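You operate a simulated robot arm through the tools that you are given. There is no shell and no other tool. Be economical: measure what you need, move in short steps, check, and stop when the job is done.

Carry out the task below with a simulated robot arm. There is one attempt and no reset: what you move stays moved.

TASK
Stand the tall and the short jar to soak in the plugged sink.
Fine: plug in first, so that it does not run through into the bucket; then a litre or more from the chrome tap; tap shut again. Set down upright: tall jar, short jar.
Where things are to end (x, y in the base frame): tall jar within 60 mm of [220, -210]; short jar within 60 mm of [210, -110].

It is judged by the outcome, as a careful person would: the job done as asked, and still so three seconds after it is handed in. It fails if anything else is knocked over, pushed out of place, dropped, spilled or broken.

THE ROBOT
A 7-joint arm with a two-finger parallel gripper, hanging from a carriage that runs on a rail from [483, 0] to [-1797, 1] (x, y) and turns from -346 to 341 degrees about z. Base frame: it is fixed where the carriage stands at the start and does not move with it; the origin is on the floor, on the carriage's upright axis, x ahead of it, y to its left, z up; the surface under the hand at the start is at about z = 960. Readings come in mm, degrees, newtons and seconds.
With the tool pointing down near the work surface it reaches from about 260 to 680 mm from the robot's upright axis, wherever it stands. Its first joint turns from -166.0 to 166.0 degrees. Places, roughly: bottom of the sink [300, -100, 600]; carboy cap [500, 600, 1300]; carboy tap [300, 600, 1100]; chrome tap lever [500, 100, 1000]; chrome tap spout [500, 100, 1000]; concrete sink [400, -100, 500]; plug hole [400, -100, 600]; red tap wheel [500, -200, 1000]; red valve lever [200, -300, 500]. Payload 3.91 kg.
The TCP is the grasp point between the finger pads, 30 mm short of the fingertips. In the tool frame z runs along the fingers and y along their closing line. Largest opening 110 mm; finger width 20, thickness 10; the body of the gripper, 48 by 112 mm, starts 55 mm behind the TCP.
Orientation is told as [roll, pitch, yaw] about the base's x, y, z axes, in that order, counted from this pose: with the fingers straight down and closing along the base's y, the tool's x points along the base's -x, its y along +y and its z along -z.

THE INTERFACE
- The arm moves only by the tool jog_arm. Its argument "moves" is a list of rows, each a list of 7 numbers: the shift along the base's x, y, z in m, then the turn, a rotation vector about the base's x, y, z in degrees, then the finger opening in m, from 0 to 0.11. In form: [[dx, dy, dz, rx, ry, rz, hand], ...]. A call has 1 to 20 rows; each row is the pose to reach, as a shift and turn from the pose commanded when the call began. Each row takes 0.2 s and may step no farther than 50 mm and 8.6 degrees from the row before; otherwise, or with a gripper value out of range, the whole call is refused. A pose out of reach is approached as far as the arm can. The call stops where the force on the tool passes 50 N (or 10 N more than at its start, if that is more) or the arm is blocked; 0.2 s more then pass. The fingers move at their own pace (about 108 mm/s each) and stop on an object; they squeeze with about 35 N. The grip force told is the motor's: it shows also when the fingers shut on nothing. Time passes only in rows, and 0.2 s behind the last, so rows that repeat a pose let the fingers close. The reply holds the time, the measured pose of the TCP, the force on the tool along the base axes, the opening and the grip force, in the units named above and with some noise, with the torque about the TCP (base axes, N m) and any sound that the robot's microphone picked up.
- Cameras (640 x 400 px; columns grow to the right, rows downward): "scene" is now at [253.2, 8.1, 1570.8]; the picture's right is [0.19, -0.98, 0.00], its down [-0.80, -0.15, -0.58] and it looks along [0.57, 0.11, -0.81] (base axes); focal length 214 px, centre (320, 200). "wrist" rides on the gripper at [72, 17, -103] in the tool frame; the picture's right is [-0.23, 0.97, 0.00], its down [-0.76, -0.18, -0.62] and it looks along [-0.61, -0.14, 0.78] (tool axes); focal length 222 px, centre (320, 200). There is no depth. A picture from a camera that has moved, and an enlarged one, comes with that camera's place and axes in the base frame and with its lens. The place of the scene camera against the robot may be out by one fixed shift of up to 25 mm in any direction.
- capture(camera): a new picture of that camera. The clock stands still meanwhile.
- move_column(by): slides the trunk up (or, below 0, down) by that many mm; the arm and the scene camera ride with it, the base frame stays. It gives what a move gives, with no picture.
- drive_base(legs): drives the robot by 1 to 6 legs, each [ahead, left, turn to the left] in mm, mm and degrees, along the robot's own axes; the way and the turn of a leg run together, so that a leg with both is an arc; at most 1500 mm and 180 degrees a leg. The arm and the cameras ride along, it lands a little off, and it stops where it bumps. It keeps to its track: a leg is cut to what the track allows. It gives what a move gives.
- aim_head(pan, tilt): turns the head with the scene camera to pan (to the left, within 155 degrees either way) and tilt (down, from -29 to 69), counted from straight ahead of the robot. It gives what a move gives.
- close_up(camera, box): a new picture of the part [left, top, right, bottom] of that camera's present view, enlarged. The clock stands still meanwhile.
- job_done(): hands the job in; it is judged then, once.

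Work in short steps. Places have to be worked out from the pictures, the camera data and where the tool is seen: move nearer, look again, correct. Check each grasp and each placing, and mend what went wrong. You have 120 turns and 98 pictures in all, those below and enlarged ones among them. Open the gripper and draw the arm clear of the work before you hand the job in, unless the task says otherwise; then end with one line.

The tools are called after "Call:" by a JSON object that holds its "api" and its "payload". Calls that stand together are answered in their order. jog_arm: Moves the arm, as the interface text tells. Its arguments: {"type":"object","properties":{"moves":{"type":"array","items":{"type":"array","items":{"type":"number"}}}},"required":["moves"]} The other tools are called the same way: move_column (by) slides the trunk up or down; drive_base (legs) drives the base; aim_head (pan, tilt) turns the head that bears the scene camera; capture (camera) takes a picture; close_up (camera, box) takes an enlarged picture of a part of a camera's view; job_done () hands the job in.

At the start:

```text
time_s: 0.0
tcp_pos: [644.1, 102.5, 1315.8]
tool_rot: [0.1, 0.0, 0.0]
force: [0.2, 0.2, 0.0]
ft_torque: [0.02, -0.02, 0.01]
width: 109.8
grasp_force: 0.1
trunk travel left (down, up): [-250.0, 330.0]
robot x, y, heading: [-1.1, -2.1, 0.1]
head pan, tilt: [10.8, 54.3]
```

scene: 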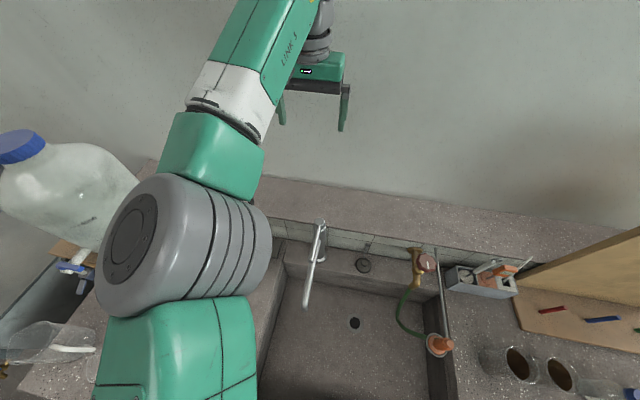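
wrist: 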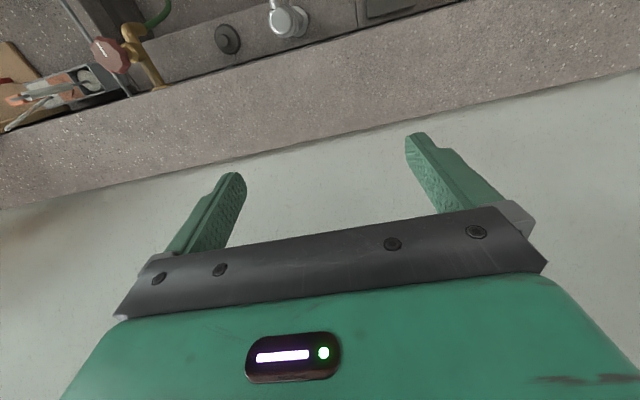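

The scene shows the sink with the plug hole near (355,323), a chrome tap, a red tap with a hose, and jars at the right. I'll look closer at the sink and right-hand parts.

Call:
{"api": "close_up", "payload": {"camera": "scene", "box": [260, 200, 480, 400]}}

Call:
{"api": "aim_head", "payload": {"pan": -50, "tilt": 54}}

Call:
{"api": "capture", "payload": {"camera": "scene"}}

```text
2.00 times, centred on (370, 300) of scene
camera zoom: at [253.2, 8.1, 1570.8], right [0.19, -0.98, 0.0], down [-0.8, -0.15, -0.58], along [0.57, 0.11, -0.81], focal length 429 px, centre (220, 0)
```

zoom: 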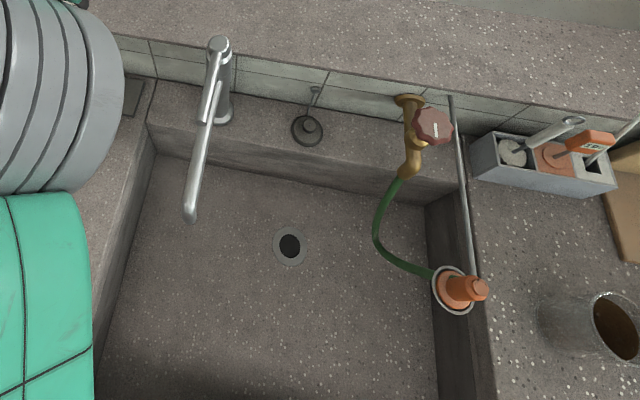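

```text
time_s: 1.3
tcp_pos: [645.1, 103.7, 1316.1]
tool_rot: [0.0, 0.0, 0.0]
force: [-0.5, -0.7, -0.4]
ft_torque: [0.01, 0.0, 0.02]
width: 109.8
grasp_force: 0.1
trunk travel left (down, up): [-250.0, 330.0]
robot x, y, heading: [-0.4, -0.1, 0.1]
head pan, tilt: [-50.0, 54.0]
```

```text
94 pictures are left
camera scene: at [228.7, -61.6, 1571.2], right [-0.77, -0.64, 0.0], down [-0.52, 0.62, -0.59], along [0.38, -0.45, -0.81], focal length 214 px, centre (320, 200)
```

scene: 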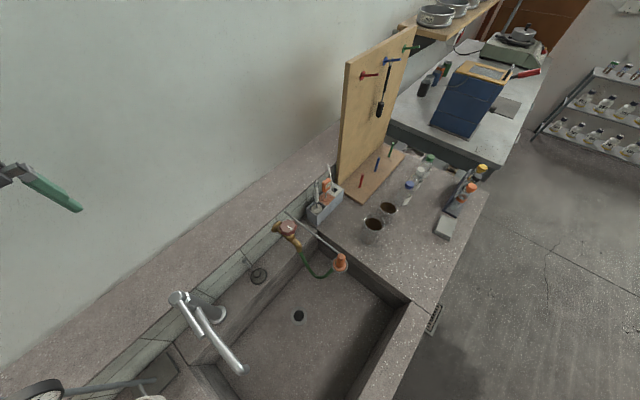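

The plug appears to be the dark disc with knob on the rear ledge. Now a closer look at the jars and the plug.

Call:
{"api": "close_up", "payload": {"camera": "scene", "box": [300, 140, 500, 265]}}

Call:
{"api": "close_up", "payload": {"camera": "scene", "box": [160, 210, 360, 335]}}

Call:
{"api": "aim_head", "payload": {"pan": 60, "tilt": 54}}

Call:
{"api": "capture", "payload": {"camera": "scene"}}

```text
3.20 times, centred on (400, 202) of scene
camera zoom: at [228.7, -61.6, 1571.2], right [-0.77, -0.64, 0.0], down [-0.52, 0.62, -0.59], along [0.38, -0.45, -0.81], focal length 686 px, centre (64, 192)
```

zoom: 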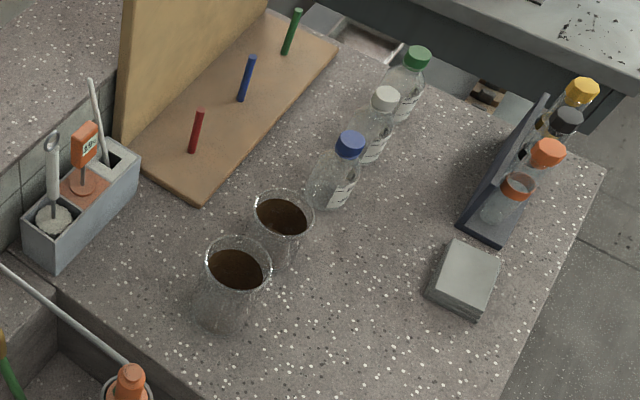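

```text
3.20 times, centred on (260, 272) of scene
camera zoom: at [228.7, -61.6, 1571.2], right [-0.77, -0.64, 0.0], down [-0.52, 0.62, -0.59], along [0.38, -0.45, -0.81], focal length 686 px, centre (512, -32)
```

zoom: 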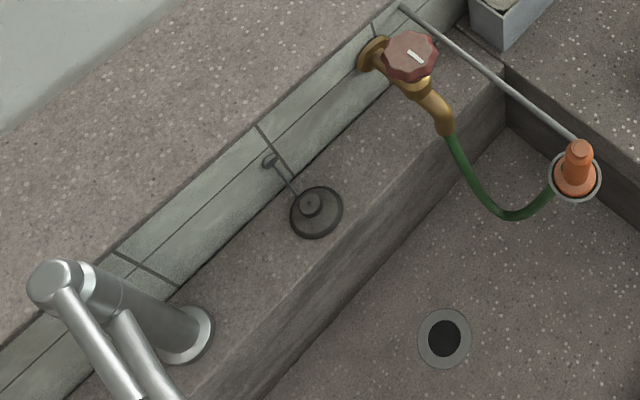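

```text
time_s: 3.2
tcp_pos: [644.7, 102.3, 1314.7]
tool_rot: [0.0, 0.0, 0.1]
force: [-0.8, -0.1, -0.7]
ft_torque: [0.0, -0.02, 0.03]
width: 110.4
grasp_force: 0.1
trunk travel left (down, up): [-250.0, 330.0]
robot x, y, heading: [0.1, 2.1, -0.3]
head pan, tilt: [60.0, 54.0]
```

```text
91 pictures are left
camera scene: at [218.3, 57.7, 1571.2], right [0.87, -0.5, 0.0], down [-0.4, -0.7, -0.59], along [0.29, 0.51, -0.81], focal length 214 px, centre (320, 200)
```

scene: 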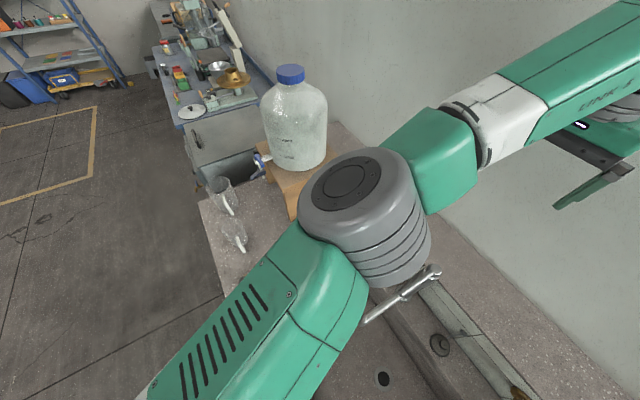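

There are more glass vessels on the left by the carboy; let me enlarge those.

Call:
{"api": "close_up", "payload": {"camera": "scene", "box": [180, 140, 300, 260]}}

Call:
{"api": "aim_head", "payload": {"pan": -90, "tilt": 69}}

Call:
{"api": "capture", "payload": {"camera": "scene"}}

```text
3.33 times, centred on (240, 200) of scene
camera zoom: at [218.3, 57.7, 1571.2], right [0.87, -0.5, 0.0], down [-0.4, -0.7, -0.59], along [0.29, 0.51, -0.81], focal length 715 px, centre (587, 200)
```

zoom: 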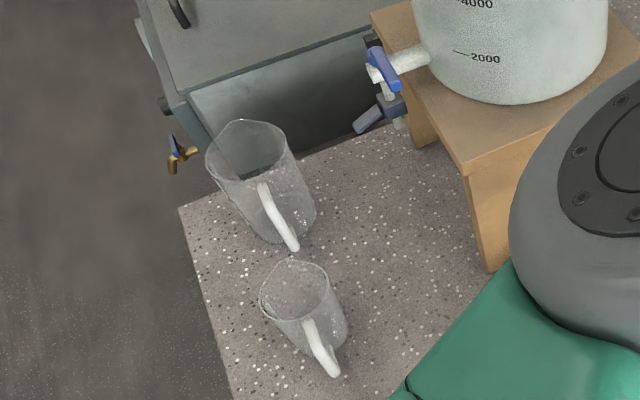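

```text
time_s: 5.5
tcp_pos: [643.9, 102.8, 1315.2]
tool_rot: [0.0, 0.0, 0.0]
force: [0.4, 0.4, -0.2]
ft_torque: [0.0, -0.02, -0.02]
width: 109.9
grasp_force: 0.2
trunk travel left (down, up): [-250.0, 330.0]
robot x, y, heading: [1.1, 1.8, 0.1]
head pan, tilt: [-90.0, 68.8]
```

```text
89 pictures are left
camera scene: at [181.7, -61.5, 1554.5], right [-1.0, 0.0, 0.0], down [0.0, 0.93, -0.36], along [0.0, -0.36, -0.93], focal length 214 px, centre (320, 200)
```

scene: 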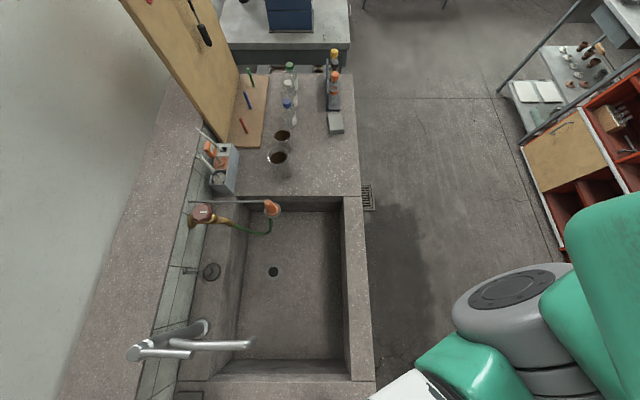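

The right-hand pair are the jars (the left ones are handled jugs). I estimate the plug at about (530,-95,834). I move the hand above it at z≈1110 to look with the wrist camera.

Call:
{"api": "jog_arm", "payload": {"moves": [[-0.02, -0.04, 0, 0, 0, 0, 0.11], [-0.04, -0.08, 0, 0, 0, 0, 0.11], [-0.06, -0.12, 0, 0, 0, 0, 0.11], [-0.08, -0.16, 0, 0, 0, 0, 0.11], [-0.114, -0.19, 0, 0, 0, 0, 0.08], [-0.114, -0.197, -0.045, 0, 0, 0, 0.06], [-0.114, -0.197, -0.09, 0, 0, 0, 0.06], [-0.114, -0.197, -0.135, 0, 0, 0, 0.06], [-0.114, -0.197, -0.18, 0, 0, 0, 0.06], [-0.114, -0.197, -0.205, 0, 0, 0, 0.06]]}}

Call:
{"api": "capture", "payload": {"camera": "wrist"}}

Call:
{"api": "close_up", "payload": {"camera": "scene", "box": [120, 180, 320, 380]}}

```text
time_s: 7.7
tcp_pos: [529.6, -92.6, 1111.7]
tool_rot: [0.0, -0.1, 0.1]
force: [0.5, -0.2, -0.3]
ft_torque: [-0.02, -0.01, -0.03]
width: 59.9
grasp_force: 0.1
trunk travel left (down, up): [-250.0, 330.0]
robot x, y, heading: [0.7, -3.7, -0.0]
head pan, tilt: [-90.0, 68.8]
```

```text
88 pictures are left
camera wrist: at [456.4, -75.5, 1213.6], right [0.23, 0.97, 0.0], down [0.76, -0.18, 0.62], along [0.61, -0.14, -0.78], focal length 222 px, centre (320, 200)
```

wrist: 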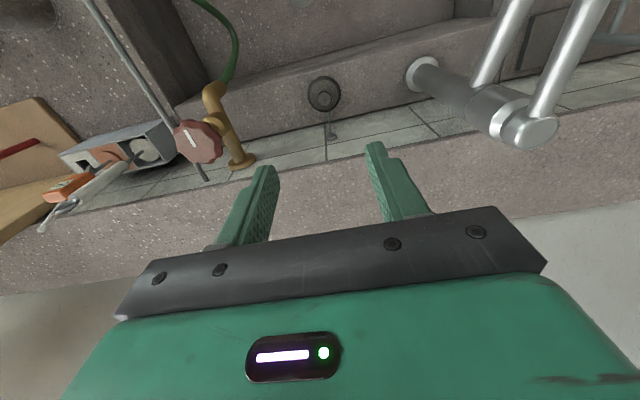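

```text
2.00 times, centred on (220, 280) of scene
camera zoom: at [181.6, -61.5, 1554.5], right [-1.0, 0.0, 0.0], down [0.0, 0.93, -0.36], along [0.0, -0.36, -0.93], focal length 429 px, centre (520, 40)
```

zoom: 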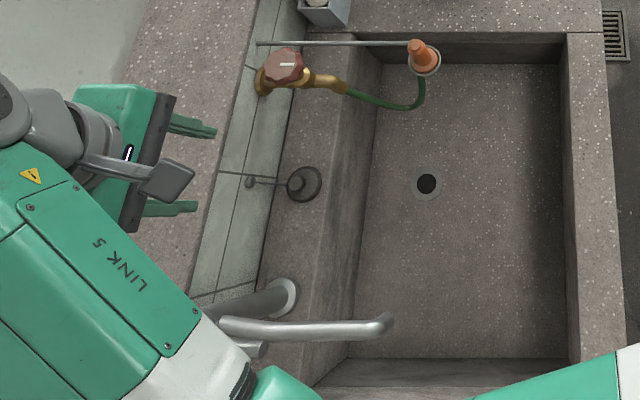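

The wrist view shows the plug knob at about (545,-90), z ~800, below the tile backsplash (x≈615). I go lower and look again to triangulate.

Call:
{"api": "jog_arm", "payload": {"moves": [[0.0, 0.002, -0.045, 0, 0, 0, 0.06], [0.0, 0.002, -0.09, 0, 0, 0, 0.06], [0.0, 0.002, -0.135, 0, 0, 0, 0.06], [0.0, 0.002, -0.17, 0, 0, 0, 0.06]]}}

Call:
{"api": "capture", "payload": {"camera": "wrist"}}

```text
time_s: 8.7
tcp_pos: [527.7, -92.3, 941.0]
tool_rot: [0.1, 0.0, -0.1]
force: [0.1, 1.4, -0.2]
ft_torque: [-0.02, 0.01, 0.01]
width: 60.0
grasp_force: 0.1
trunk travel left (down, up): [-250.0, 330.0]
robot x, y, heading: [2.0, 1.1, 0.3]
head pan, tilt: [-90.0, 68.8]
```

```text
86 pictures are left
camera wrist: at [455.6, -75.8, 1042.8], right [0.23, 0.97, 0.0], down [0.76, -0.18, 0.62], along [0.61, -0.14, -0.78], focal length 222 px, centre (320, 200)
```

wrist: 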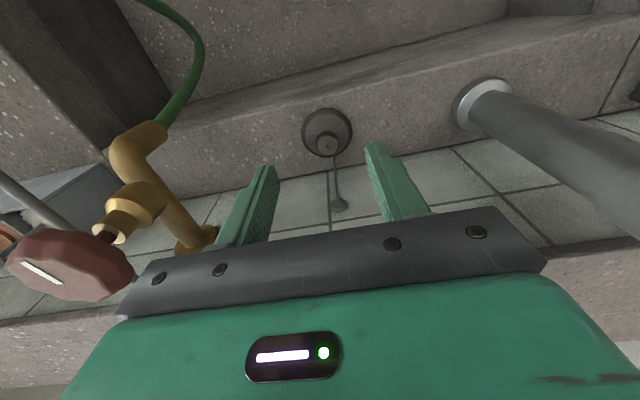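

Triangulating gives the plug at (553,-90), disc z≈795, knob top ≈825. Enlarge to see its shape before gripping.

Call:
{"api": "close_up", "payload": {"camera": "wrist", "box": [270, 90, 390, 220]}}

```text
3.08 times, centred on (330, 155) of wrist
camera zoom: at [455.6, -75.8, 1042.8], right [0.23, 0.97, 0.0], down [0.76, -0.18, 0.62], along [0.61, -0.14, -0.78], focal length 684 px, centre (289, 338)
```

zoom: 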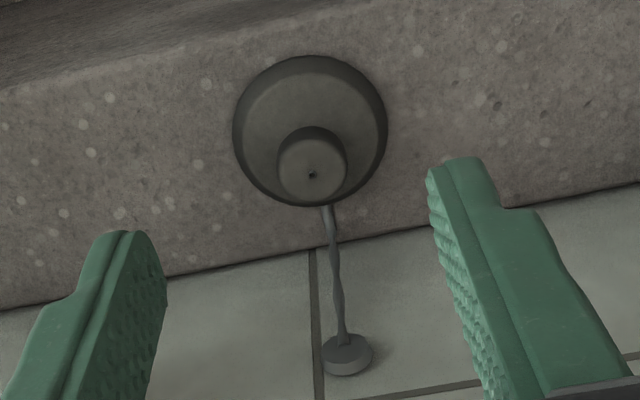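

Knob is ~23 mm wide, centre (553,-90), top z≈831. I lower over it and close.

Call:
{"api": "jog_arm", "payload": {"moves": [[0.0245, 0.002, -0.03, 0, 0, 0, 0.06], [0.0245, 0.002, -0.07, 0, 0, 0, 0.06], [0.0245, 0.002, -0.106, 0, 0, 0, 0.06], [0.0245, 0.002, -0.106, 0, 0, 0, 0.0], [0.0245, 0.002, -0.106, 0, 0, 0, 0.0], [0.0245, 0.002, -0.106, 0, 0, 0, 0.0]]}}

Call:
{"api": "capture", "payload": {"camera": "wrist"}}

```text
time_s: 9.3
tcp_pos: [557.6, -90.7, 901.1]
tool_rot: [-0.1, -0.7, 0.0]
force: [-5.6, 0.9, 9.0]
ft_torque: [0.14, -0.66, 0.08]
width: 59.7
grasp_force: 0.0
trunk travel left (down, up): [-250.0, 330.0]
robot x, y, heading: [1.8, 1.8, 0.1]
head pan, tilt: [-90.0, 68.8]
stopped in row 2: the force on the tool passed its limit at 104 N (the readings are from after the stop); the commanded pose is now the measured one
```

```text
84 pictures are left
camera wrist: at [483.3, -74.9, 1002.2], right [0.23, 0.97, 0.0], down [0.75, -0.18, 0.63], along [0.62, -0.14, -0.77], focal length 222 px, centre (320, 200)
```

wrist: 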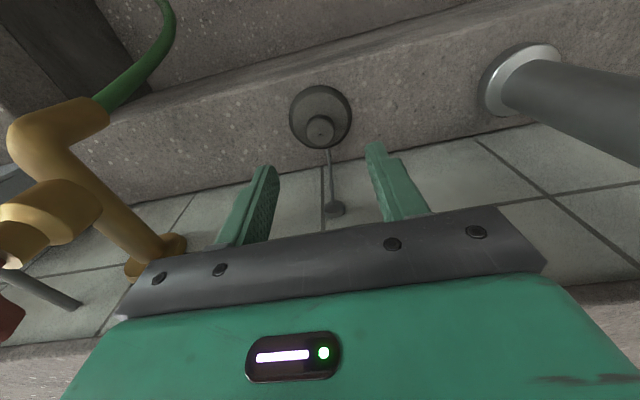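

The hand body touched the shelf edge (x≈605, z≈960). I back off, lean the hand away from the wall by about 24°, and come down on the knob with that tilt.

Call:
{"api": "jog_arm", "payload": {"moves": [[-0.02, 0, 0.01, 0, 0, 0, 0.06], [-0.04, 0, 0.02, 0, -8, 0, 0.06], [-0.04, 0, 0.02, 0, -16, 0, 0.06], [-0.04, 0, 0.02, 0, -24, 0, 0.06], [-0.035, 0, -0.0, 0, -24, 0, 0.06], [-0.02, 0, -0.03, 0, -24, 0, 0.06]]}}

Call:
{"api": "capture", "payload": {"camera": "wrist"}}

```text
time_s: 10.7
tcp_pos: [540.0, -91.9, 870.8]
tool_rot: [0.0, -24.7, 0.0]
force: [0.5, -0.9, -0.7]
ft_torque: [-0.01, 0.01, 0.0]
width: 60.3
grasp_force: 0.0
trunk travel left (down, up): [-250.0, 330.0]
robot x, y, heading: [1.6, -1.6, -0.2]
head pan, tilt: [-90.0, 68.8]
```

```text
83 pictures are left
camera wrist: at [428.8, -75.2, 933.2], right [0.21, 0.97, 0.09], down [0.43, -0.18, 0.88], along [0.88, -0.14, -0.46], focal length 222 px, centre (320, 200)
```

wrist: 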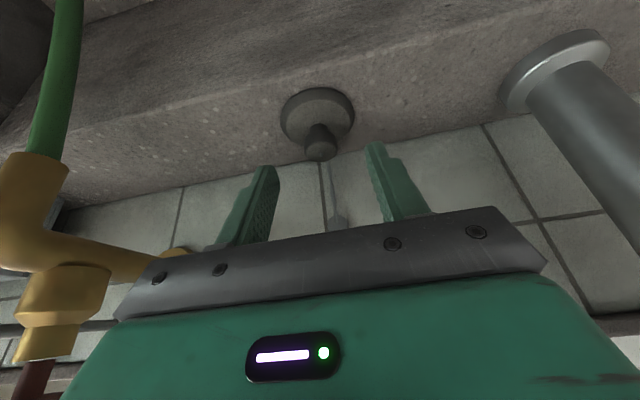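

Knob from z≈808 to 831 at (553,-91) confirmed. Moving in and closing.

Call:
{"api": "jog_arm", "payload": {"moves": [[0.0065, 0.001, -0.018, 0, 0, 0, 0.06], [0.0065, 0.001, -0.034, 0, 0, 0, 0.06], [0.0065, 0.001, -0.034, 0, 0, 0, 0.02], [0.0065, 0.001, -0.034, 0, 0, 0, 0.0], [0.0065, 0.001, -0.034, 0, 0, 0, 0.0]]}}

Call:
{"api": "capture", "payload": {"camera": "wrist"}}

```text
time_s: 11.9
tcp_pos: [543.2, -90.9, 835.0]
tool_rot: [-0.1, -24.7, 0.0]
force: [-6.4, 0.8, 14.2]
ft_torque: [0.22, 0.04, 0.03]
width: 50.4
grasp_force: 35.2
trunk travel left (down, up): [-250.0, 330.0]
robot x, y, heading: [-0.3, -0.2, -0.0]
head pan, tilt: [-90.0, 68.8]
```

```text
82 pictures are left
camera wrist: at [433.8, -74.5, 898.2], right [0.21, 0.97, 0.09], down [0.43, -0.18, 0.88], along [0.88, -0.14, -0.46], focal length 222 px, centre (320, 200)
```

wrist: 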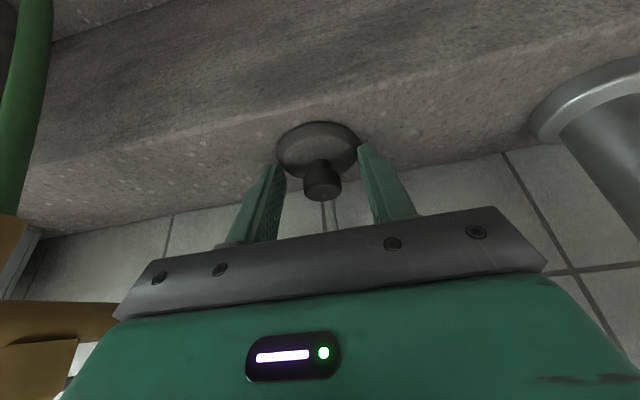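

The tips caught the 50 mm flange, so they are too low. I open, raise 14 mm and close on the knob.

Call:
{"api": "jog_arm", "payload": {"moves": [[0, 0, 0, 0, 0, 0, 0.07], [0, 0, 0.007, 0, 0, 0, 0.07], [0.002, 0, 0.014, 0, 0, 0, 0.07], [0.002, 0, 0.014, 0, 0, 0, 0.02], [0.002, 0, 0.014, 0, 0, 0, 0.0], [0.002, 0, 0.014, 0, 0, 0, 0.0]]}}

Call:
{"api": "capture", "payload": {"camera": "wrist"}}

```text
time_s: 13.3
tcp_pos: [545.2, -90.4, 848.9]
tool_rot: [-0.2, -24.7, 0.1]
force: [-0.2, -0.3, 0.0]
ft_torque: [0.01, 0.01, 0.0]
width: 22.4
grasp_force: 34.9
trunk travel left (down, up): [-250.0, 330.0]
robot x, y, heading: [1.1, -0.8, -0.2]
head pan, tilt: [-90.0, 68.8]
```

```text
81 pictures are left
camera wrist: at [435.8, -74.1, 911.8], right [0.21, 0.97, 0.09], down [0.43, -0.18, 0.88], along [0.88, -0.14, -0.46], focal length 222 px, centre (320, 200)
```

wrist: 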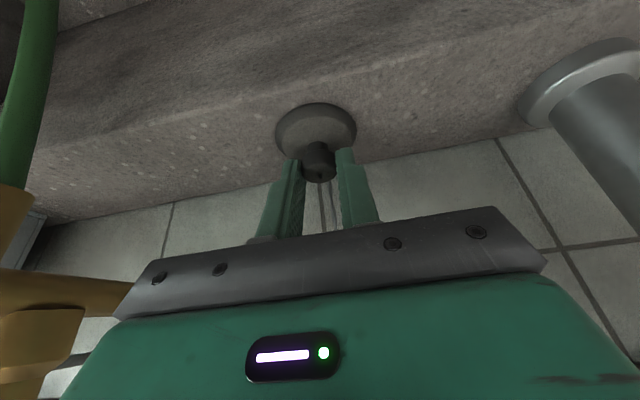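

Knob gripped (22 mm). Lift, draw back from the wall and return the hand to vertical, watching the tether force.

Call:
{"api": "jog_arm", "payload": {"moves": [[0, 0, 0.03, 0, 0, 0, 0], [-0.02, 0, 0.06, 0, 0, 0, 0], [-0.06, 0, 0.07, 0, 6, 0, 0], [-0.09, -0.005, 0.07, 0, 12, 0, 0], [-0.12, -0.01, 0.07, 0, 18, 0, 0], [-0.15, -0.012, 0.07, 0, 24.4, 0, 0]]}}

Call:
{"api": "capture", "payload": {"camera": "wrist"}}

Call:
{"api": "capture", "payload": {"camera": "scene"}}

```text
time_s: 14.7
tcp_pos: [423.4, -105.3, 924.0]
tool_rot: [-0.5, -6.4, 0.0]
force: [0.7, 0.5, -0.6]
ft_torque: [0.03, 0.01, 0.01]
width: 22.5
grasp_force: 34.9
out of reach, approached as far as the arm can: row 6
trunk travel left (down, up): [-250.0, 330.0]
robot x, y, heading: [-0.7, 1.0, -0.1]
head pan, tilt: [-90.0, 68.8]
```

```text
80 pictures are left
camera wrist: at [338.7, -87.1, 1018.0], right [0.23, 0.97, 0.02], down [0.69, -0.17, 0.7], along [0.69, -0.15, -0.71], focal length 222 px, centre (320, 200)
```

wrist: 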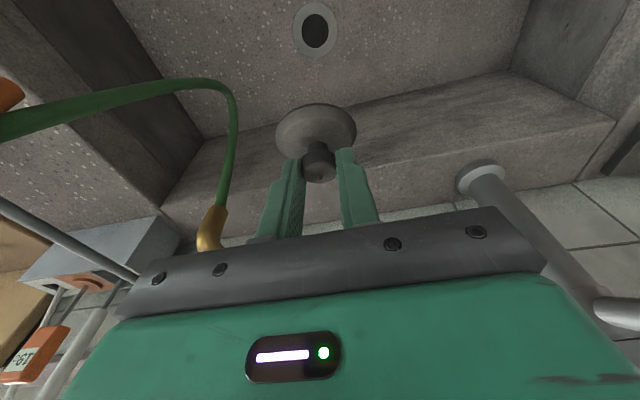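

```text
79 pictures are left
camera scene: at [181.4, -61.8, 1554.5], right [-1.0, 0.0, 0.0], down [0.0, 0.93, -0.36], along [0.0, -0.36, -0.93], focal length 214 px, centre (320, 200)
```

scene: 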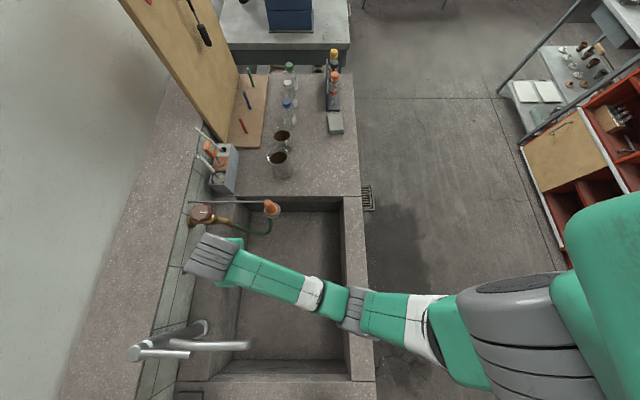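

No tether pull; the plug is held. The arm is too folded here, so I back the carriage off by 200 mm (the hand rides over the open sink), then re-extend.

Call:
{"api": "drive_base", "payload": {"legs": [[-200, 0, 0]]}}

Call:
{"api": "jog_arm", "payload": {"moves": [[0.03, 0, 0, 0, 2, 0, 0], [0.06, 0, 0, 0, 4, 0, 0], [0.1, 0, 0, 0.5, 6.4, 0, 0], [0.14, 0, 0, 0.5, 6.4, 0, 0]]}}

Call:
{"api": "capture", "payload": {"camera": "wrist"}}

```text
time_s: 16.3
tcp_pos: [222.6, -103.4, 924.2]
tool_rot: [-0.5, -6.3, 0.0]
force: [0.8, 0.1, -1.0]
ft_torque: [-0.03, 0.05, -0.02]
width: 22.2
grasp_force: 35.0
trunk travel left (down, up): [-250.0, 330.0]
robot x, y, heading: [-199.7, -2.4, 0.1]
head pan, tilt: [-90.0, 68.8]
```

```text
time_s: 17.3
tcp_pos: [364.6, -104.5, 922.9]
tool_rot: [0.1, 0.0, 0.0]
force: [0.4, 0.7, 1.0]
ft_torque: [0.0, -0.02, 0.02]
width: 22.4
grasp_force: 34.6
trunk travel left (down, up): [-250.0, 330.0]
robot x, y, heading: [-197.7, 2.2, -0.1]
head pan, tilt: [-90.0, 68.8]
```

```text
78 pictures are left
camera wrist: at [291.3, -88.3, 1025.3], right [0.23, 0.97, 0.0], down [0.76, -0.18, 0.62], along [0.61, -0.14, -0.78], focal length 222 px, centre (320, 200)
```

wrist: 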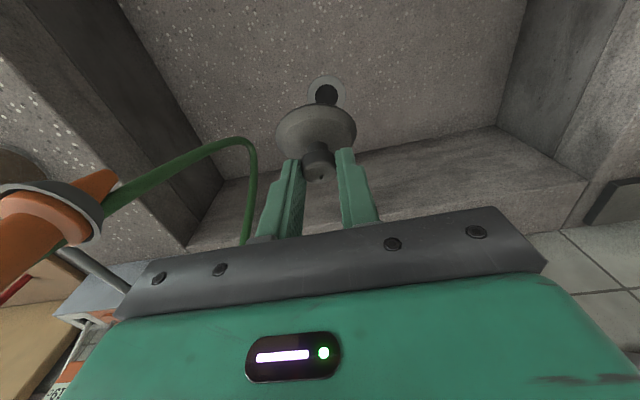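

The hole is near (390,-99), z≈580–600. I descend to z≈760, slightly past the hole, to see it from closer.

Call:
{"api": "jog_arm", "payload": {"moves": [[0.015, 0, -0.04, 0, 0, 0, 0], [0.03, 0, -0.08, 0, 0, 0, 0], [0.045, 0, -0.12, 0, 0, 0, 0], [0.045, 0, -0.16, 0, 0, 0, 0]]}}

Call:
{"api": "capture", "payload": {"camera": "wrist"}}

Call:
{"api": "capture", "payload": {"camera": "scene"}}

```text
time_s: 18.3
tcp_pos: [396.3, -101.5, 770.1]
tool_rot: [0.0, 0.0, 0.0]
force: [0.7, 0.2, -1.1]
ft_torque: [-0.01, -0.03, 0.01]
width: 22.4
grasp_force: 34.7
out of reach, approached as far as the arm can: row 4
trunk travel left (down, up): [-250.0, 330.0]
robot x, y, heading: [-200.5, 3.0, -0.1]
head pan, tilt: [-90.0, 68.8]
```

```text
77 pictures are left
camera wrist: at [323.4, -84.3, 871.6], right [0.23, 0.97, 0.0], down [0.76, -0.18, 0.62], along [0.61, -0.14, -0.78], focal length 222 px, centre (320, 200)
```

wrist: 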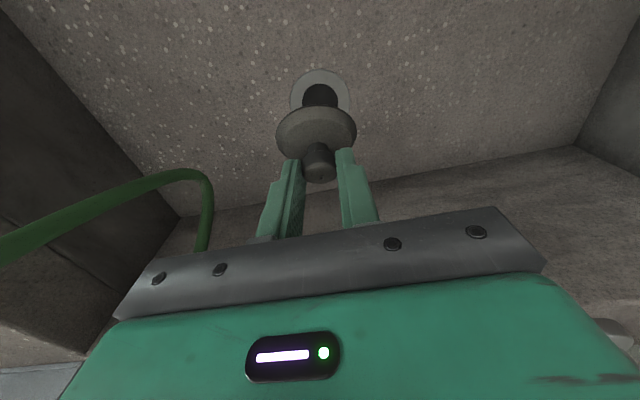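

```text
76 pictures are left
camera scene: at [-20.4, -61.1, 1554.2], right [-1.0, 0.0, 0.0], down [0.0, 0.93, -0.36], along [0.0, -0.36, -0.93], focal length 214 px, centre (320, 200)
```

scene: 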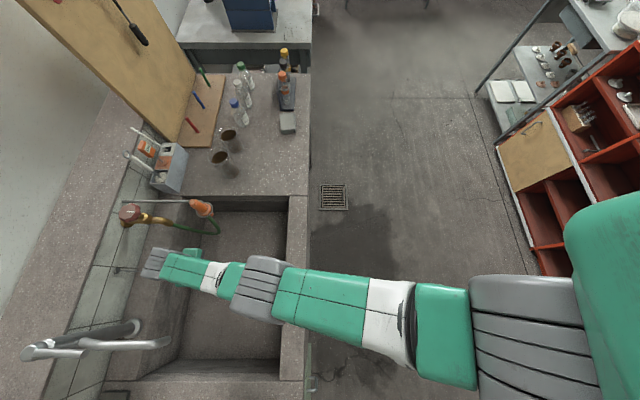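

The arm is fully stretched; I draw the hand back, move the carriage 100 mm ahead and lower the trunk 100 mm so the hand stays at about (396,-101) but with reach to spare.

Call:
{"api": "jog_arm", "payload": {"moves": [[-0.04, 0, 0.01, 0, 0, 0, 0], [-0.08, 0, 0.03, 0, 0, 0, 0], [-0.12, 0, 0.05, 0, 0, 0, 0]]}}

Call:
{"api": "drive_base", "payload": {"legs": [[100, 0, 0]]}}

Call:
{"api": "move_column", "payload": {"by": -100}}

Call:
{"api": "capture", "payload": {"camera": "scene"}}

```text
time_s: 19.1
tcp_pos: [274.5, -102.1, 821.7]
tool_rot: [0.0, 0.1, -0.1]
force: [-0.3, -0.2, 0.3]
ft_torque: [-0.03, 0.01, -0.03]
width: 22.2
grasp_force: 35.3
trunk travel left (down, up): [-250.0, 330.0]
robot x, y, heading: [-200.5, -1.3, -0.1]
head pan, tilt: [-90.0, 68.8]
```

```text
time_s: 20.2
tcp_pos: [376.2, -103.2, 822.3]
tool_rot: [0.0, 0.0, 0.1]
force: [0.1, 0.0, -1.2]
ft_torque: [-0.01, -0.04, 0.01]
width: 22.4
grasp_force: 35.0
trunk travel left (down, up): [-250.0, 330.0]
robot x, y, heading: [-100.5, 0.8, -0.1]
head pan, tilt: [-90.0, 68.8]
```

```text
time_s: 21.6
tcp_pos: [376.2, -102.3, 722.3]
tool_rot: [0.1, 0.0, 0.1]
force: [0.1, -0.8, -0.4]
ft_torque: [-0.02, -0.01, -0.02]
width: 22.3
grasp_force: 35.1
trunk travel left (down, up): [-150.0, 430.0]
robot x, y, heading: [-102.0, -2.3, 0.2]
head pan, tilt: [-90.0, 68.8]
```

```text
75 pictures are left
camera scene: at [80.1, -61.1, 1454.5], right [-1.0, 0.0, 0.0], down [0.0, 0.93, -0.36], along [0.0, -0.36, -0.93], focal length 214 px, centre (320, 200)
```

scene: 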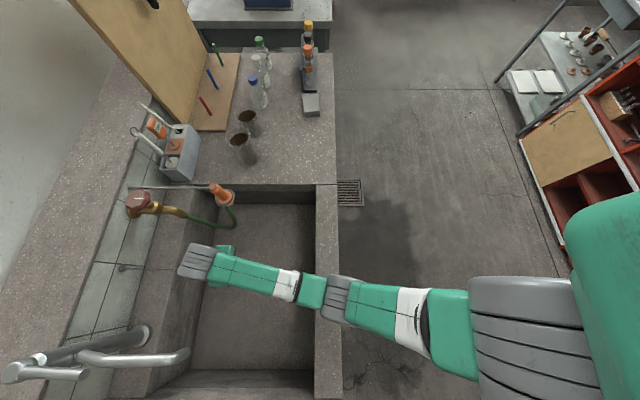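

Now lean the hand to −24.7° so the plug is upright again, with its axis over the hole (TCP ≈ (384,-100)), at z≈700, and look.

Call:
{"api": "jog_arm", "payload": {"moves": [[0.0, 0.001, 0, 0, -8.2, 0, 0], [0.004, 0.001, 0, 0, -16.4, 0, 0], [0.008, 0.001, -0.01, 0, -24.7, 0, 0], [0.008, 0.001, -0.02, 0, -24.7, 0, 0]]}}

Call:
{"api": "capture", "payload": {"camera": "wrist"}}

Call:
{"api": "capture", "payload": {"camera": "scene"}}

```text
time_s: 22.6
tcp_pos: [383.3, -100.3, 702.4]
tool_rot: [0.1, -24.7, 0.0]
force: [-0.4, -0.5, -0.6]
ft_torque: [-0.04, 0.01, 0.04]
width: 22.4
grasp_force: 35.2
trunk travel left (down, up): [-150.0, 430.0]
robot x, y, heading: [-100.4, -0.5, 0.2]
head pan, tilt: [-90.0, 68.8]
```

```text
74 pictures are left
camera wrist: at [274.1, -83.4, 765.2], right [0.2, 0.97, 0.09], down [0.43, -0.18, 0.88], along [0.88, -0.14, -0.46], focal length 222 px, centre (320, 200)
```

wrist: 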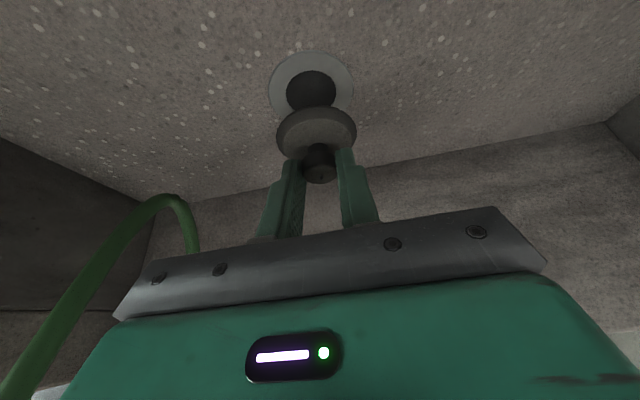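

```text
73 pictures are left
camera scene: at [80.1, -61.1, 1454.5], right [-1.0, 0.0, 0.0], down [0.0, 0.93, -0.36], along [0.0, -0.36, -0.93], focal length 214 px, centre (320, 200)
```

scene: 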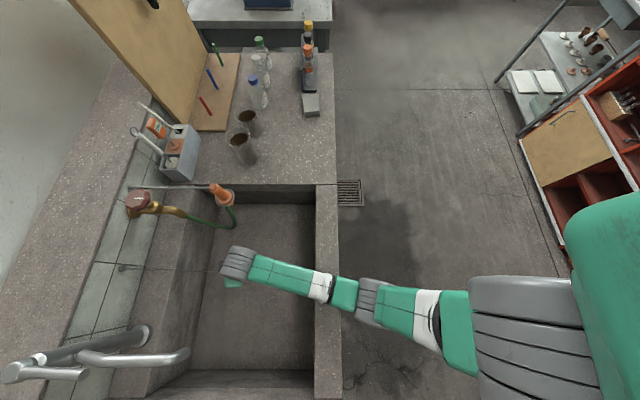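

Combining views puts the hole at (386,-98.5,613). I shift x by −5 mm, lower to z≈685 and look.

Call:
{"api": "jog_arm", "payload": {"moves": [[-0.005, 0.0, -0.01, 0, 0, 0, 0], [-0.005, 0.0, -0.017, 0, 0, 0, 0]]}}

Call:
{"api": "close_up", "payload": {"camera": "wrist", "box": [240, 40, 400, 200]}}

```text
time_s: 23.2
tcp_pos: [379.2, -99.8, 684.7]
tool_rot: [-0.1, -24.7, 0.1]
force: [-0.5, -0.4, -0.7]
ft_torque: [0.0, 0.0, 0.02]
width: 22.2
grasp_force: 35.2
trunk travel left (down, up): [-150.0, 430.0]
robot x, y, heading: [-100.7, -2.1, 0.5]
head pan, tilt: [-90.0, 68.8]
```

```text
2.50 times, centred on (320, 120) of wrist
camera zoom: at [269.9, -83.5, 747.9], right [0.21, 0.97, 0.09], down [0.43, -0.18, 0.88], along [0.88, -0.14, -0.46], focal length 555 px, centre (320, 400)
```

zoom: 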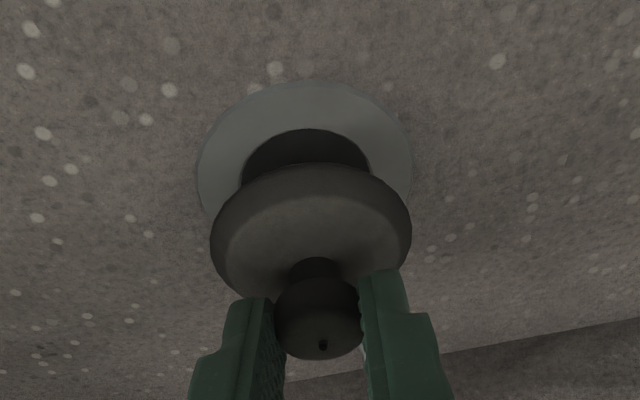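

Plug axis seems ~4 mm ahead of the hole centre (≈384 vs 388); lateral alignment is good. I shift −4 mm and lower in small steps until contact.

Call:
{"api": "jog_arm", "payload": {"moves": [[-0.004, 0.0, -0.004, 0, 0, 0, 0], [-0.004, 0.0, -0.008, 0, 0, 0, 0], [-0.004, 0.0, -0.011, 0, 0, 0, 0]]}}

Call:
{"api": "close_up", "payload": {"camera": "wrist", "box": [240, 40, 400, 200]}}

```text
time_s: 24.0
tcp_pos: [375.3, -101.4, 674.8]
tool_rot: [-0.1, -24.6, 0.1]
force: [0.4, -0.3, -1.0]
ft_torque: [-0.05, 0.01, 0.0]
width: 22.4
grasp_force: 34.6
trunk travel left (down, up): [-150.0, 430.0]
robot x, y, heading: [-103.5, 0.7, 0.1]
head pan, tilt: [-90.0, 68.8]
```

```text
2.50 times, centred on (320, 120) of wrist
camera zoom: at [265.9, -83.4, 737.4], right [0.21, 0.97, 0.09], down [0.43, -0.18, 0.88], along [0.88, -0.14, -0.46], focal length 555 px, centre (320, 400)
```

zoom: 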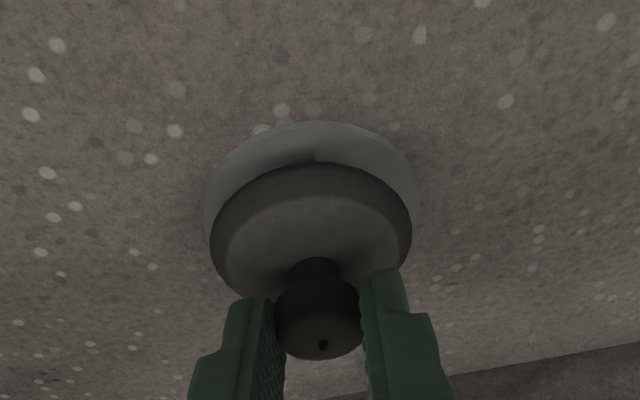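

Lateral alignment is exact and projection says it will coincide when lowered ~9 mm. Lowering to contact.

Call:
{"api": "jog_arm", "payload": {"moves": [[0, 0.001, -0.003, 0, 0, 0, 0], [0, 0.001, -0.006, 0, 0, 0, 0], [0, 0.001, -0.009, 0, 0, 0, 0], [0, 0.001, -0.011, 0, 0, 0, 0]]}}

Call:
{"api": "close_up", "payload": {"camera": "wrist", "box": [240, 40, 400, 200]}}

```text
time_s: 25.0
tcp_pos: [375.5, -99.7, 662.9]
tool_rot: [0.0, -24.8, 0.1]
force: [-0.3, 0.7, -0.4]
ft_torque: [0.01, 0.03, 0.03]
width: 22.1
grasp_force: 34.6
trunk travel left (down, up): [-150.0, 430.0]
robot x, y, heading: [-98.5, 2.4, -0.0]
head pan, tilt: [-90.0, 68.8]
```

```text
2.50 times, centred on (320, 120) of wrist
camera zoom: at [265.4, -83.1, 726.9], right [0.21, 0.97, 0.09], down [0.43, -0.18, 0.88], along [0.88, -0.14, -0.46], focal length 555 px, centre (320, 400)
```

zoom: 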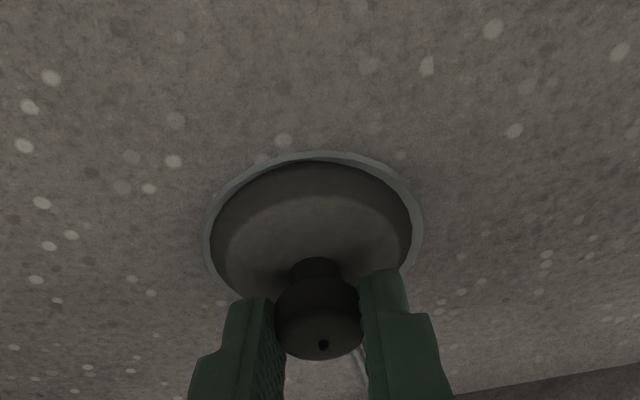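

Well centred in the ring. Continue down to seat it.

Call:
{"api": "jog_arm", "payload": {"moves": [[0, 0, -0.002, 0, 0, 0, 0], [0, 0, -0.004, 0, 0, 0, 0], [0, 0, -0.006, 0, 0, 0, 0], [0, 0, -0.008, 0, 0, 0, 0], [0, 0, -0.01, 0, 0, 0, 0]]}}

Call:
{"api": "close_up", "payload": {"camera": "wrist", "box": [240, 40, 400, 200]}}

```text
time_s: 26.2
tcp_pos: [377.0, -100.2, 658.2]
tool_rot: [-0.1, -25.1, 0.1]
force: [-5.2, -0.2, 5.1]
ft_torque: [0.08, 0.28, 0.08]
width: 22.3
grasp_force: 35.0
trunk travel left (down, up): [-150.0, 430.0]
robot x, y, heading: [-103.0, -1.7, 0.0]
head pan, tilt: [-90.0, 68.8]
```

```text
2.50 times, centred on (320, 120) of wrist
camera zoom: at [267.2, -83.4, 721.2], right [0.2, 0.97, 0.09], down [0.43, -0.18, 0.89], along [0.88, -0.14, -0.45], focal length 555 px, centre (320, 400)
```

zoom: 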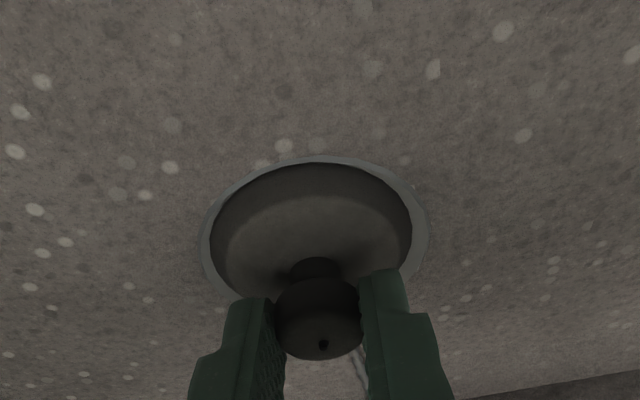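

Contact felt (commanded 5 mm below). I release and look at how it sits.

Call:
{"api": "jog_arm", "payload": {"moves": [[-0.0015, 0, 0.0, 0, 0, 0, 0.05], [-0.0015, 0, 0.0, 0, 0, 0, 0.05], [-0.0055, 0, 0.03, 0, 0, 0, 0.05], [-0.01, 0, 0.06, 0, 0, 0, 0.05]]}}

Call:
{"api": "close_up", "payload": {"camera": "wrist", "box": [240, 20, 400, 180]}}

```text
time_s: 27.2
tcp_pos: [364.0, -99.7, 712.4]
tool_rot: [0.1, -24.6, 0.0]
force: [1.1, 0.3, 0.1]
ft_torque: [0.04, 0.02, 0.01]
width: 50.1
grasp_force: 0.0
trunk travel left (down, up): [-150.0, 430.0]
robot x, y, heading: [-101.5, 1.7, -0.0]
head pan, tilt: [-90.0, 68.8]
```

```text
2.50 times, centred on (320, 100) of wrist
camera zoom: at [254.8, -83.6, 775.1], right [0.21, 0.97, 0.09], down [0.43, -0.18, 0.88], along [0.88, -0.14, -0.46], focal length 555 px, centre (320, 450)
```

zoom: 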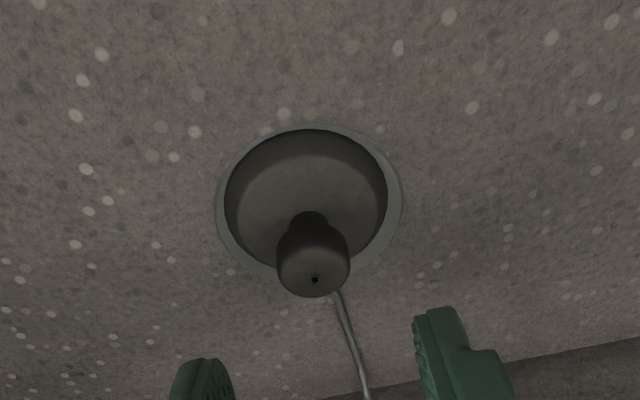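

The plug sits in the ring with the knob up. I close the fingers, set them vertical above the knob and press it down gently to seat it.

Call:
{"api": "jog_arm", "payload": {"moves": [[0.005, 0, 0.02, 0, 8.2, 0, 0.0], [0.012, 0, 0.02, 0, 16.4, 0, 0.0], [0.022, -0.001, 0.01, 0, 24.6, 0, 0.0], [0.022, -0.001, -0.015, 0, 24.6, 0, 0.0], [0.022, -0.001, -0.025, 0, 24.6, 0, 0.0], [0.022, -0.001, -0.031, 0, 24.6, 0, 0.0], [0.022, -0.001, -0.036, 0, 24.6, 0, 0.0], [0.022, -0.001, -0.041, 0, 24.6, 0, 0.0], [0.022, -0.001, -0.045, 0, 24.6, 0, 0.0]]}}

```text
time_s: 29.2
tcp_pos: [388.3, -100.5, 673.1]
tool_rot: [0.0, -0.3, 0.1]
force: [-12.4, 3.0, 26.4]
ft_torque: [0.08, 0.39, 0.0]
width: 0.0
grasp_force: 35.2
trunk travel left (down, up): [-150.0, 430.0]
robot x, y, heading: [-102.7, 1.6, 0.2]
head pan, tilt: [-90.0, 68.8]
stopped in row 9: the force on the tool passed its limit at 64 N (the readings are from after the stop); the commanded pose is now the measured one
```

Pressed to >60 N with knob top at z≈643. Lift and inspect.

Call:
{"api": "jog_arm", "payload": {"moves": [[0, 0, 0.03, 0, 0, 0, 0.0], [0, 0, 0.07, 0, 0, 0, 0.0], [0, 0, 0.1, 0, 0, 0, 0.0], [0, 0, 0.13, 0, 0, 0, 0.0]]}}

Call:
{"api": "close_up", "payload": {"camera": "wrist", "box": [260, 40, 380, 160]}}

```text
time_s: 30.2
tcp_pos: [391.1, -100.8, 802.1]
tool_rot: [0.1, -0.4, 0.1]
force: [0.8, 0.1, 0.3]
ft_torque: [-0.03, 0.01, 0.02]
width: 0.0
grasp_force: 35.1
trunk travel left (down, up): [-150.0, 430.0]
robot x, y, heading: [-102.9, 5.5, 0.2]
head pan, tilt: [-90.0, 68.8]
```

```text
3.33 times, centred on (320, 100) of wrist
camera zoom: at [317.1, -83.7, 904.8], right [0.23, 0.97, 0.0], down [0.76, -0.18, 0.63], along [0.61, -0.14, -0.78], focal length 740 px, centre (320, 533)
```

zoom: 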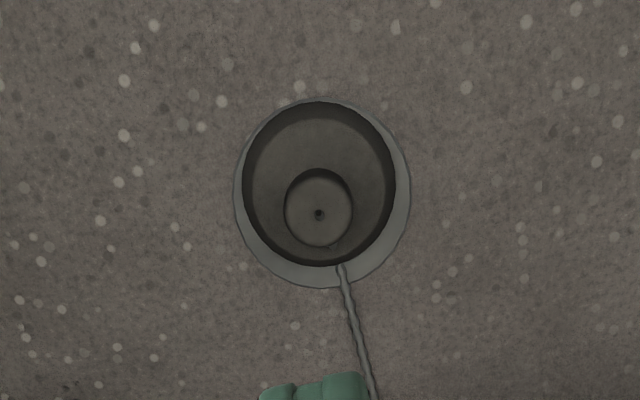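

The plug is ~3 mm off ring centre, so I want proof that it is really in the hole. I'll grip the knob vertically and nudge it toward centre while pressing, feeling for a drop or a lateral stop.

Call:
{"api": "jog_arm", "payload": {"moves": [[-0.002, 0.001, -0.04, 0, 0.4, 0, 0.05], [-0.004, 0.001, -0.08, 0, 0.4, 0, 0.05], [-0.004, 0.001, -0.11, 0, 0.4, 0, 0.05], [-0.004, 0.001, -0.137, 0, 0.4, 0, 0.05], [-0.004, 0.001, -0.137, 0, 0.4, 0, 0.0], [-0.004, 0.001, -0.137, 0, 0.4, 0, 0.0], [-0.004, 0.001, -0.137, 0, 0.4, 0, 0.0]]}}

Call:
{"api": "jog_arm", "payload": {"moves": [[0.003, 0.001, -0.001, 0, 0, 0, 0], [0.006, 0.001, -0.003, 0, 0, 0, 0], [0.006, 0.001, -0.004, 0, 0, 0, 0]]}}

```text
time_s: 31.8
tcp_pos: [386.4, -99.6, 664.7]
tool_rot: [-0.1, 0.1, 0.1]
force: [-1.6, -0.5, 0.0]
ft_torque: [-0.03, -0.01, 0.0]
width: 21.7
grasp_force: 35.1
trunk travel left (down, up): [-150.0, 430.0]
robot x, y, heading: [-102.2, 5.5, 0.2]
head pan, tilt: [-90.0, 68.8]
```

```text
time_s: 32.3
tcp_pos: [386.9, -100.0, 665.4]
tool_rot: [0.0, 0.3, -0.1]
force: [-14.8, 1.8, 22.5]
ft_torque: [0.04, 0.44, -0.04]
width: 21.9
grasp_force: 34.6
trunk travel left (down, up): [-150.0, 430.0]
robot x, y, heading: [-105.2, -1.1, 0.3]
head pan, tilt: [-90.0, 68.8]
stopped in row 2: the force on the tool passed its limit at 52 N (the readings are from after the stop); the commanded pose is now the measured one
```

Blocked, though friction could explain part. I unload 1 mm and nudge sideways in y without pressing.

Call:
{"api": "jog_arm", "payload": {"moves": [[0, 0, 0.002, 0, 0, 0, 0], [0, 0.003, 0.002, 0, 0, 0, 0], [0, 0.006, 0.002, 0, 0, 0, 0], [0, 0.008, 0.002, 0, 0, 0, 0]]}}

```text
time_s: 33.3
tcp_pos: [390.6, -90.6, 668.2]
tool_rot: [-0.1, 0.0, 0.0]
force: [0.4, -0.3, -0.7]
ft_torque: [0.03, 0.03, 0.0]
width: 21.8
grasp_force: 35.4
trunk travel left (down, up): [-150.0, 430.0]
robot x, y, heading: [-101.7, -0.2, -0.0]
head pan, tilt: [-90.0, 68.8]
```

It slid freely once raised ~3 mm. I'll take a picture to see the plug versus hole now.

Call:
{"api": "close_up", "payload": {"camera": "wrist", "box": [240, 60, 400, 220]}}

Call:
{"api": "jog_arm", "payload": {"moves": [[0, 0, 0.02, 0, 0, 0, 0], [0, 0, 0.05, 0, 0, 0, 0], [0, 0, 0.06, 0, 0, 0, 0]]}}

Call:
{"api": "close_up", "payload": {"camera": "wrist", "box": [240, 40, 400, 200]}}

```text
2.50 times, centred on (320, 140) of wrist
camera zoom: at [318.2, -73.9, 769.9], right [0.23, 0.97, 0.0], down [0.76, -0.18, 0.62], along [0.61, -0.14, -0.78], focal length 555 px, centre (320, 350)
```

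zoom: 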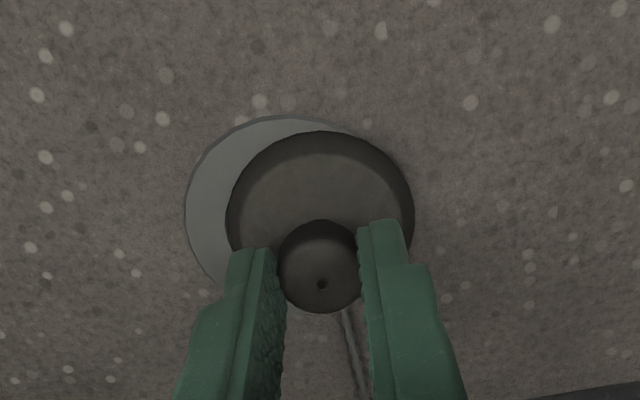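

```text
time_s: 34.1
tcp_pos: [388.9, -91.0, 726.2]
tool_rot: [-0.1, 0.1, 0.0]
force: [0.5, 0.7, -0.8]
ft_torque: [-0.01, 0.01, 0.01]
width: 21.4
grasp_force: 34.6
trunk travel left (down, up): [-150.0, 430.0]
robot x, y, heading: [-102.6, -0.6, 0.0]
head pan, tilt: [-90.0, 68.8]
```

```text
2.50 times, centred on (320, 120) of wrist
camera zoom: at [316.2, -74.2, 830.0], right [0.23, 0.97, 0.0], down [0.76, -0.18, 0.62], along [0.61, -0.14, -0.78], focal length 555 px, centre (320, 400)
```

zoom: 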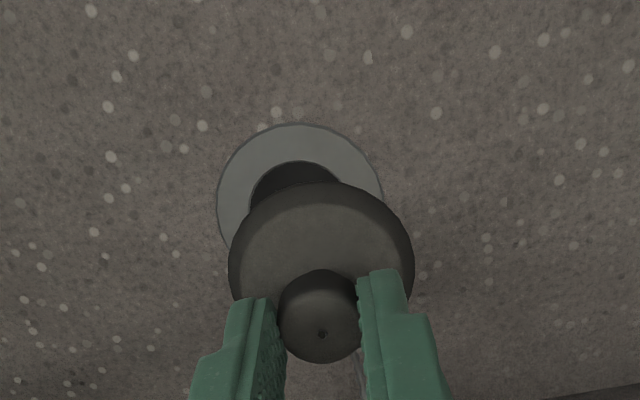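

The plug came up with the hand, so it was only resting on the ring, a few mm off centre. From this view the hole is at (388.7,-99); I re-centre and lower to just above, then check.

Call:
{"api": "jog_arm", "payload": {"moves": [[0.001, -0.0085, 0, 0, 0, 0, 0], [0.001, -0.0085, -0.03, 0, 0, 0, 0], [0.001, -0.0085, -0.05, 0, 0, 0, 0]]}}

Call:
{"api": "close_up", "payload": {"camera": "wrist", "box": [240, 50, 400, 210]}}

```text
time_s: 34.9
tcp_pos: [390.5, -98.7, 676.6]
tool_rot: [-0.1, 0.1, 0.0]
force: [0.3, -1.1, -0.3]
ft_torque: [0.01, -0.01, -0.02]
width: 21.8
grasp_force: 35.0
trunk travel left (down, up): [-150.0, 430.0]
robot x, y, heading: [-103.2, -0.2, 0.1]
head pan, tilt: [-90.0, 68.8]
```

```text
2.50 times, centred on (320, 130) of wrist
camera zoom: at [318.4, -82.9, 779.3], right [0.23, 0.97, 0.0], down [0.76, -0.18, 0.62], along [0.61, -0.14, -0.78], focal length 555 px, centre (320, 375)
```

zoom: 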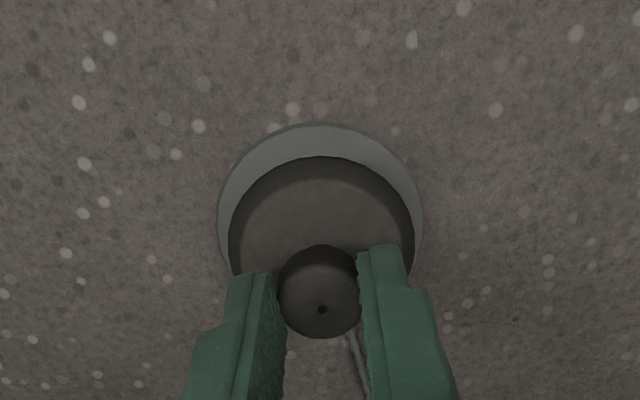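

Laterally centred; lowering straight down in small steps and pressing lightly.

Call:
{"api": "jog_arm", "payload": {"moves": [[0, 0, -0.005, 0, 0, 0, 0], [0, 0, -0.009, 0, 0, 0, 0], [0, 0, -0.012, 0, 0, 0, 0], [0, 0, -0.014, 0, 0, 0, 0], [0, 0, -0.016, 0, 0, 0, 0]]}}

Call:
{"api": "close_up", "payload": {"camera": "wrist", "box": [240, 50, 400, 210]}}

```text
time_s: 36.0
tcp_pos: [391.6, -99.9, 664.8]
tool_rot: [-0.2, -0.1, 0.0]
force: [-12.5, 2.7, 24.8]
ft_torque: [0.11, 0.4, 0.01]
width: 21.6
grasp_force: 35.6
trunk travel left (down, up): [-150.0, 430.0]
robot x, y, heading: [-103.0, 2.2, -0.1]
head pan, tilt: [-90.0, 68.8]
stopped in row 5: the force on the tool passed its limit at 52 N (the readings are from after the stop); the commanded pose is now the measured one
```

```text
2.50 times, centred on (320, 130) of wrist
camera zoom: at [318.8, -82.7, 767.3], right [0.23, 0.97, 0.0], down [0.76, -0.18, 0.62], along [0.61, -0.14, -0.78], focal length 555 px, centre (320, 375)
```

zoom: 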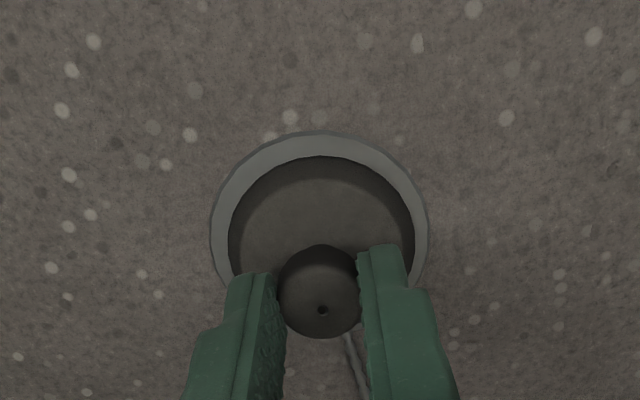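

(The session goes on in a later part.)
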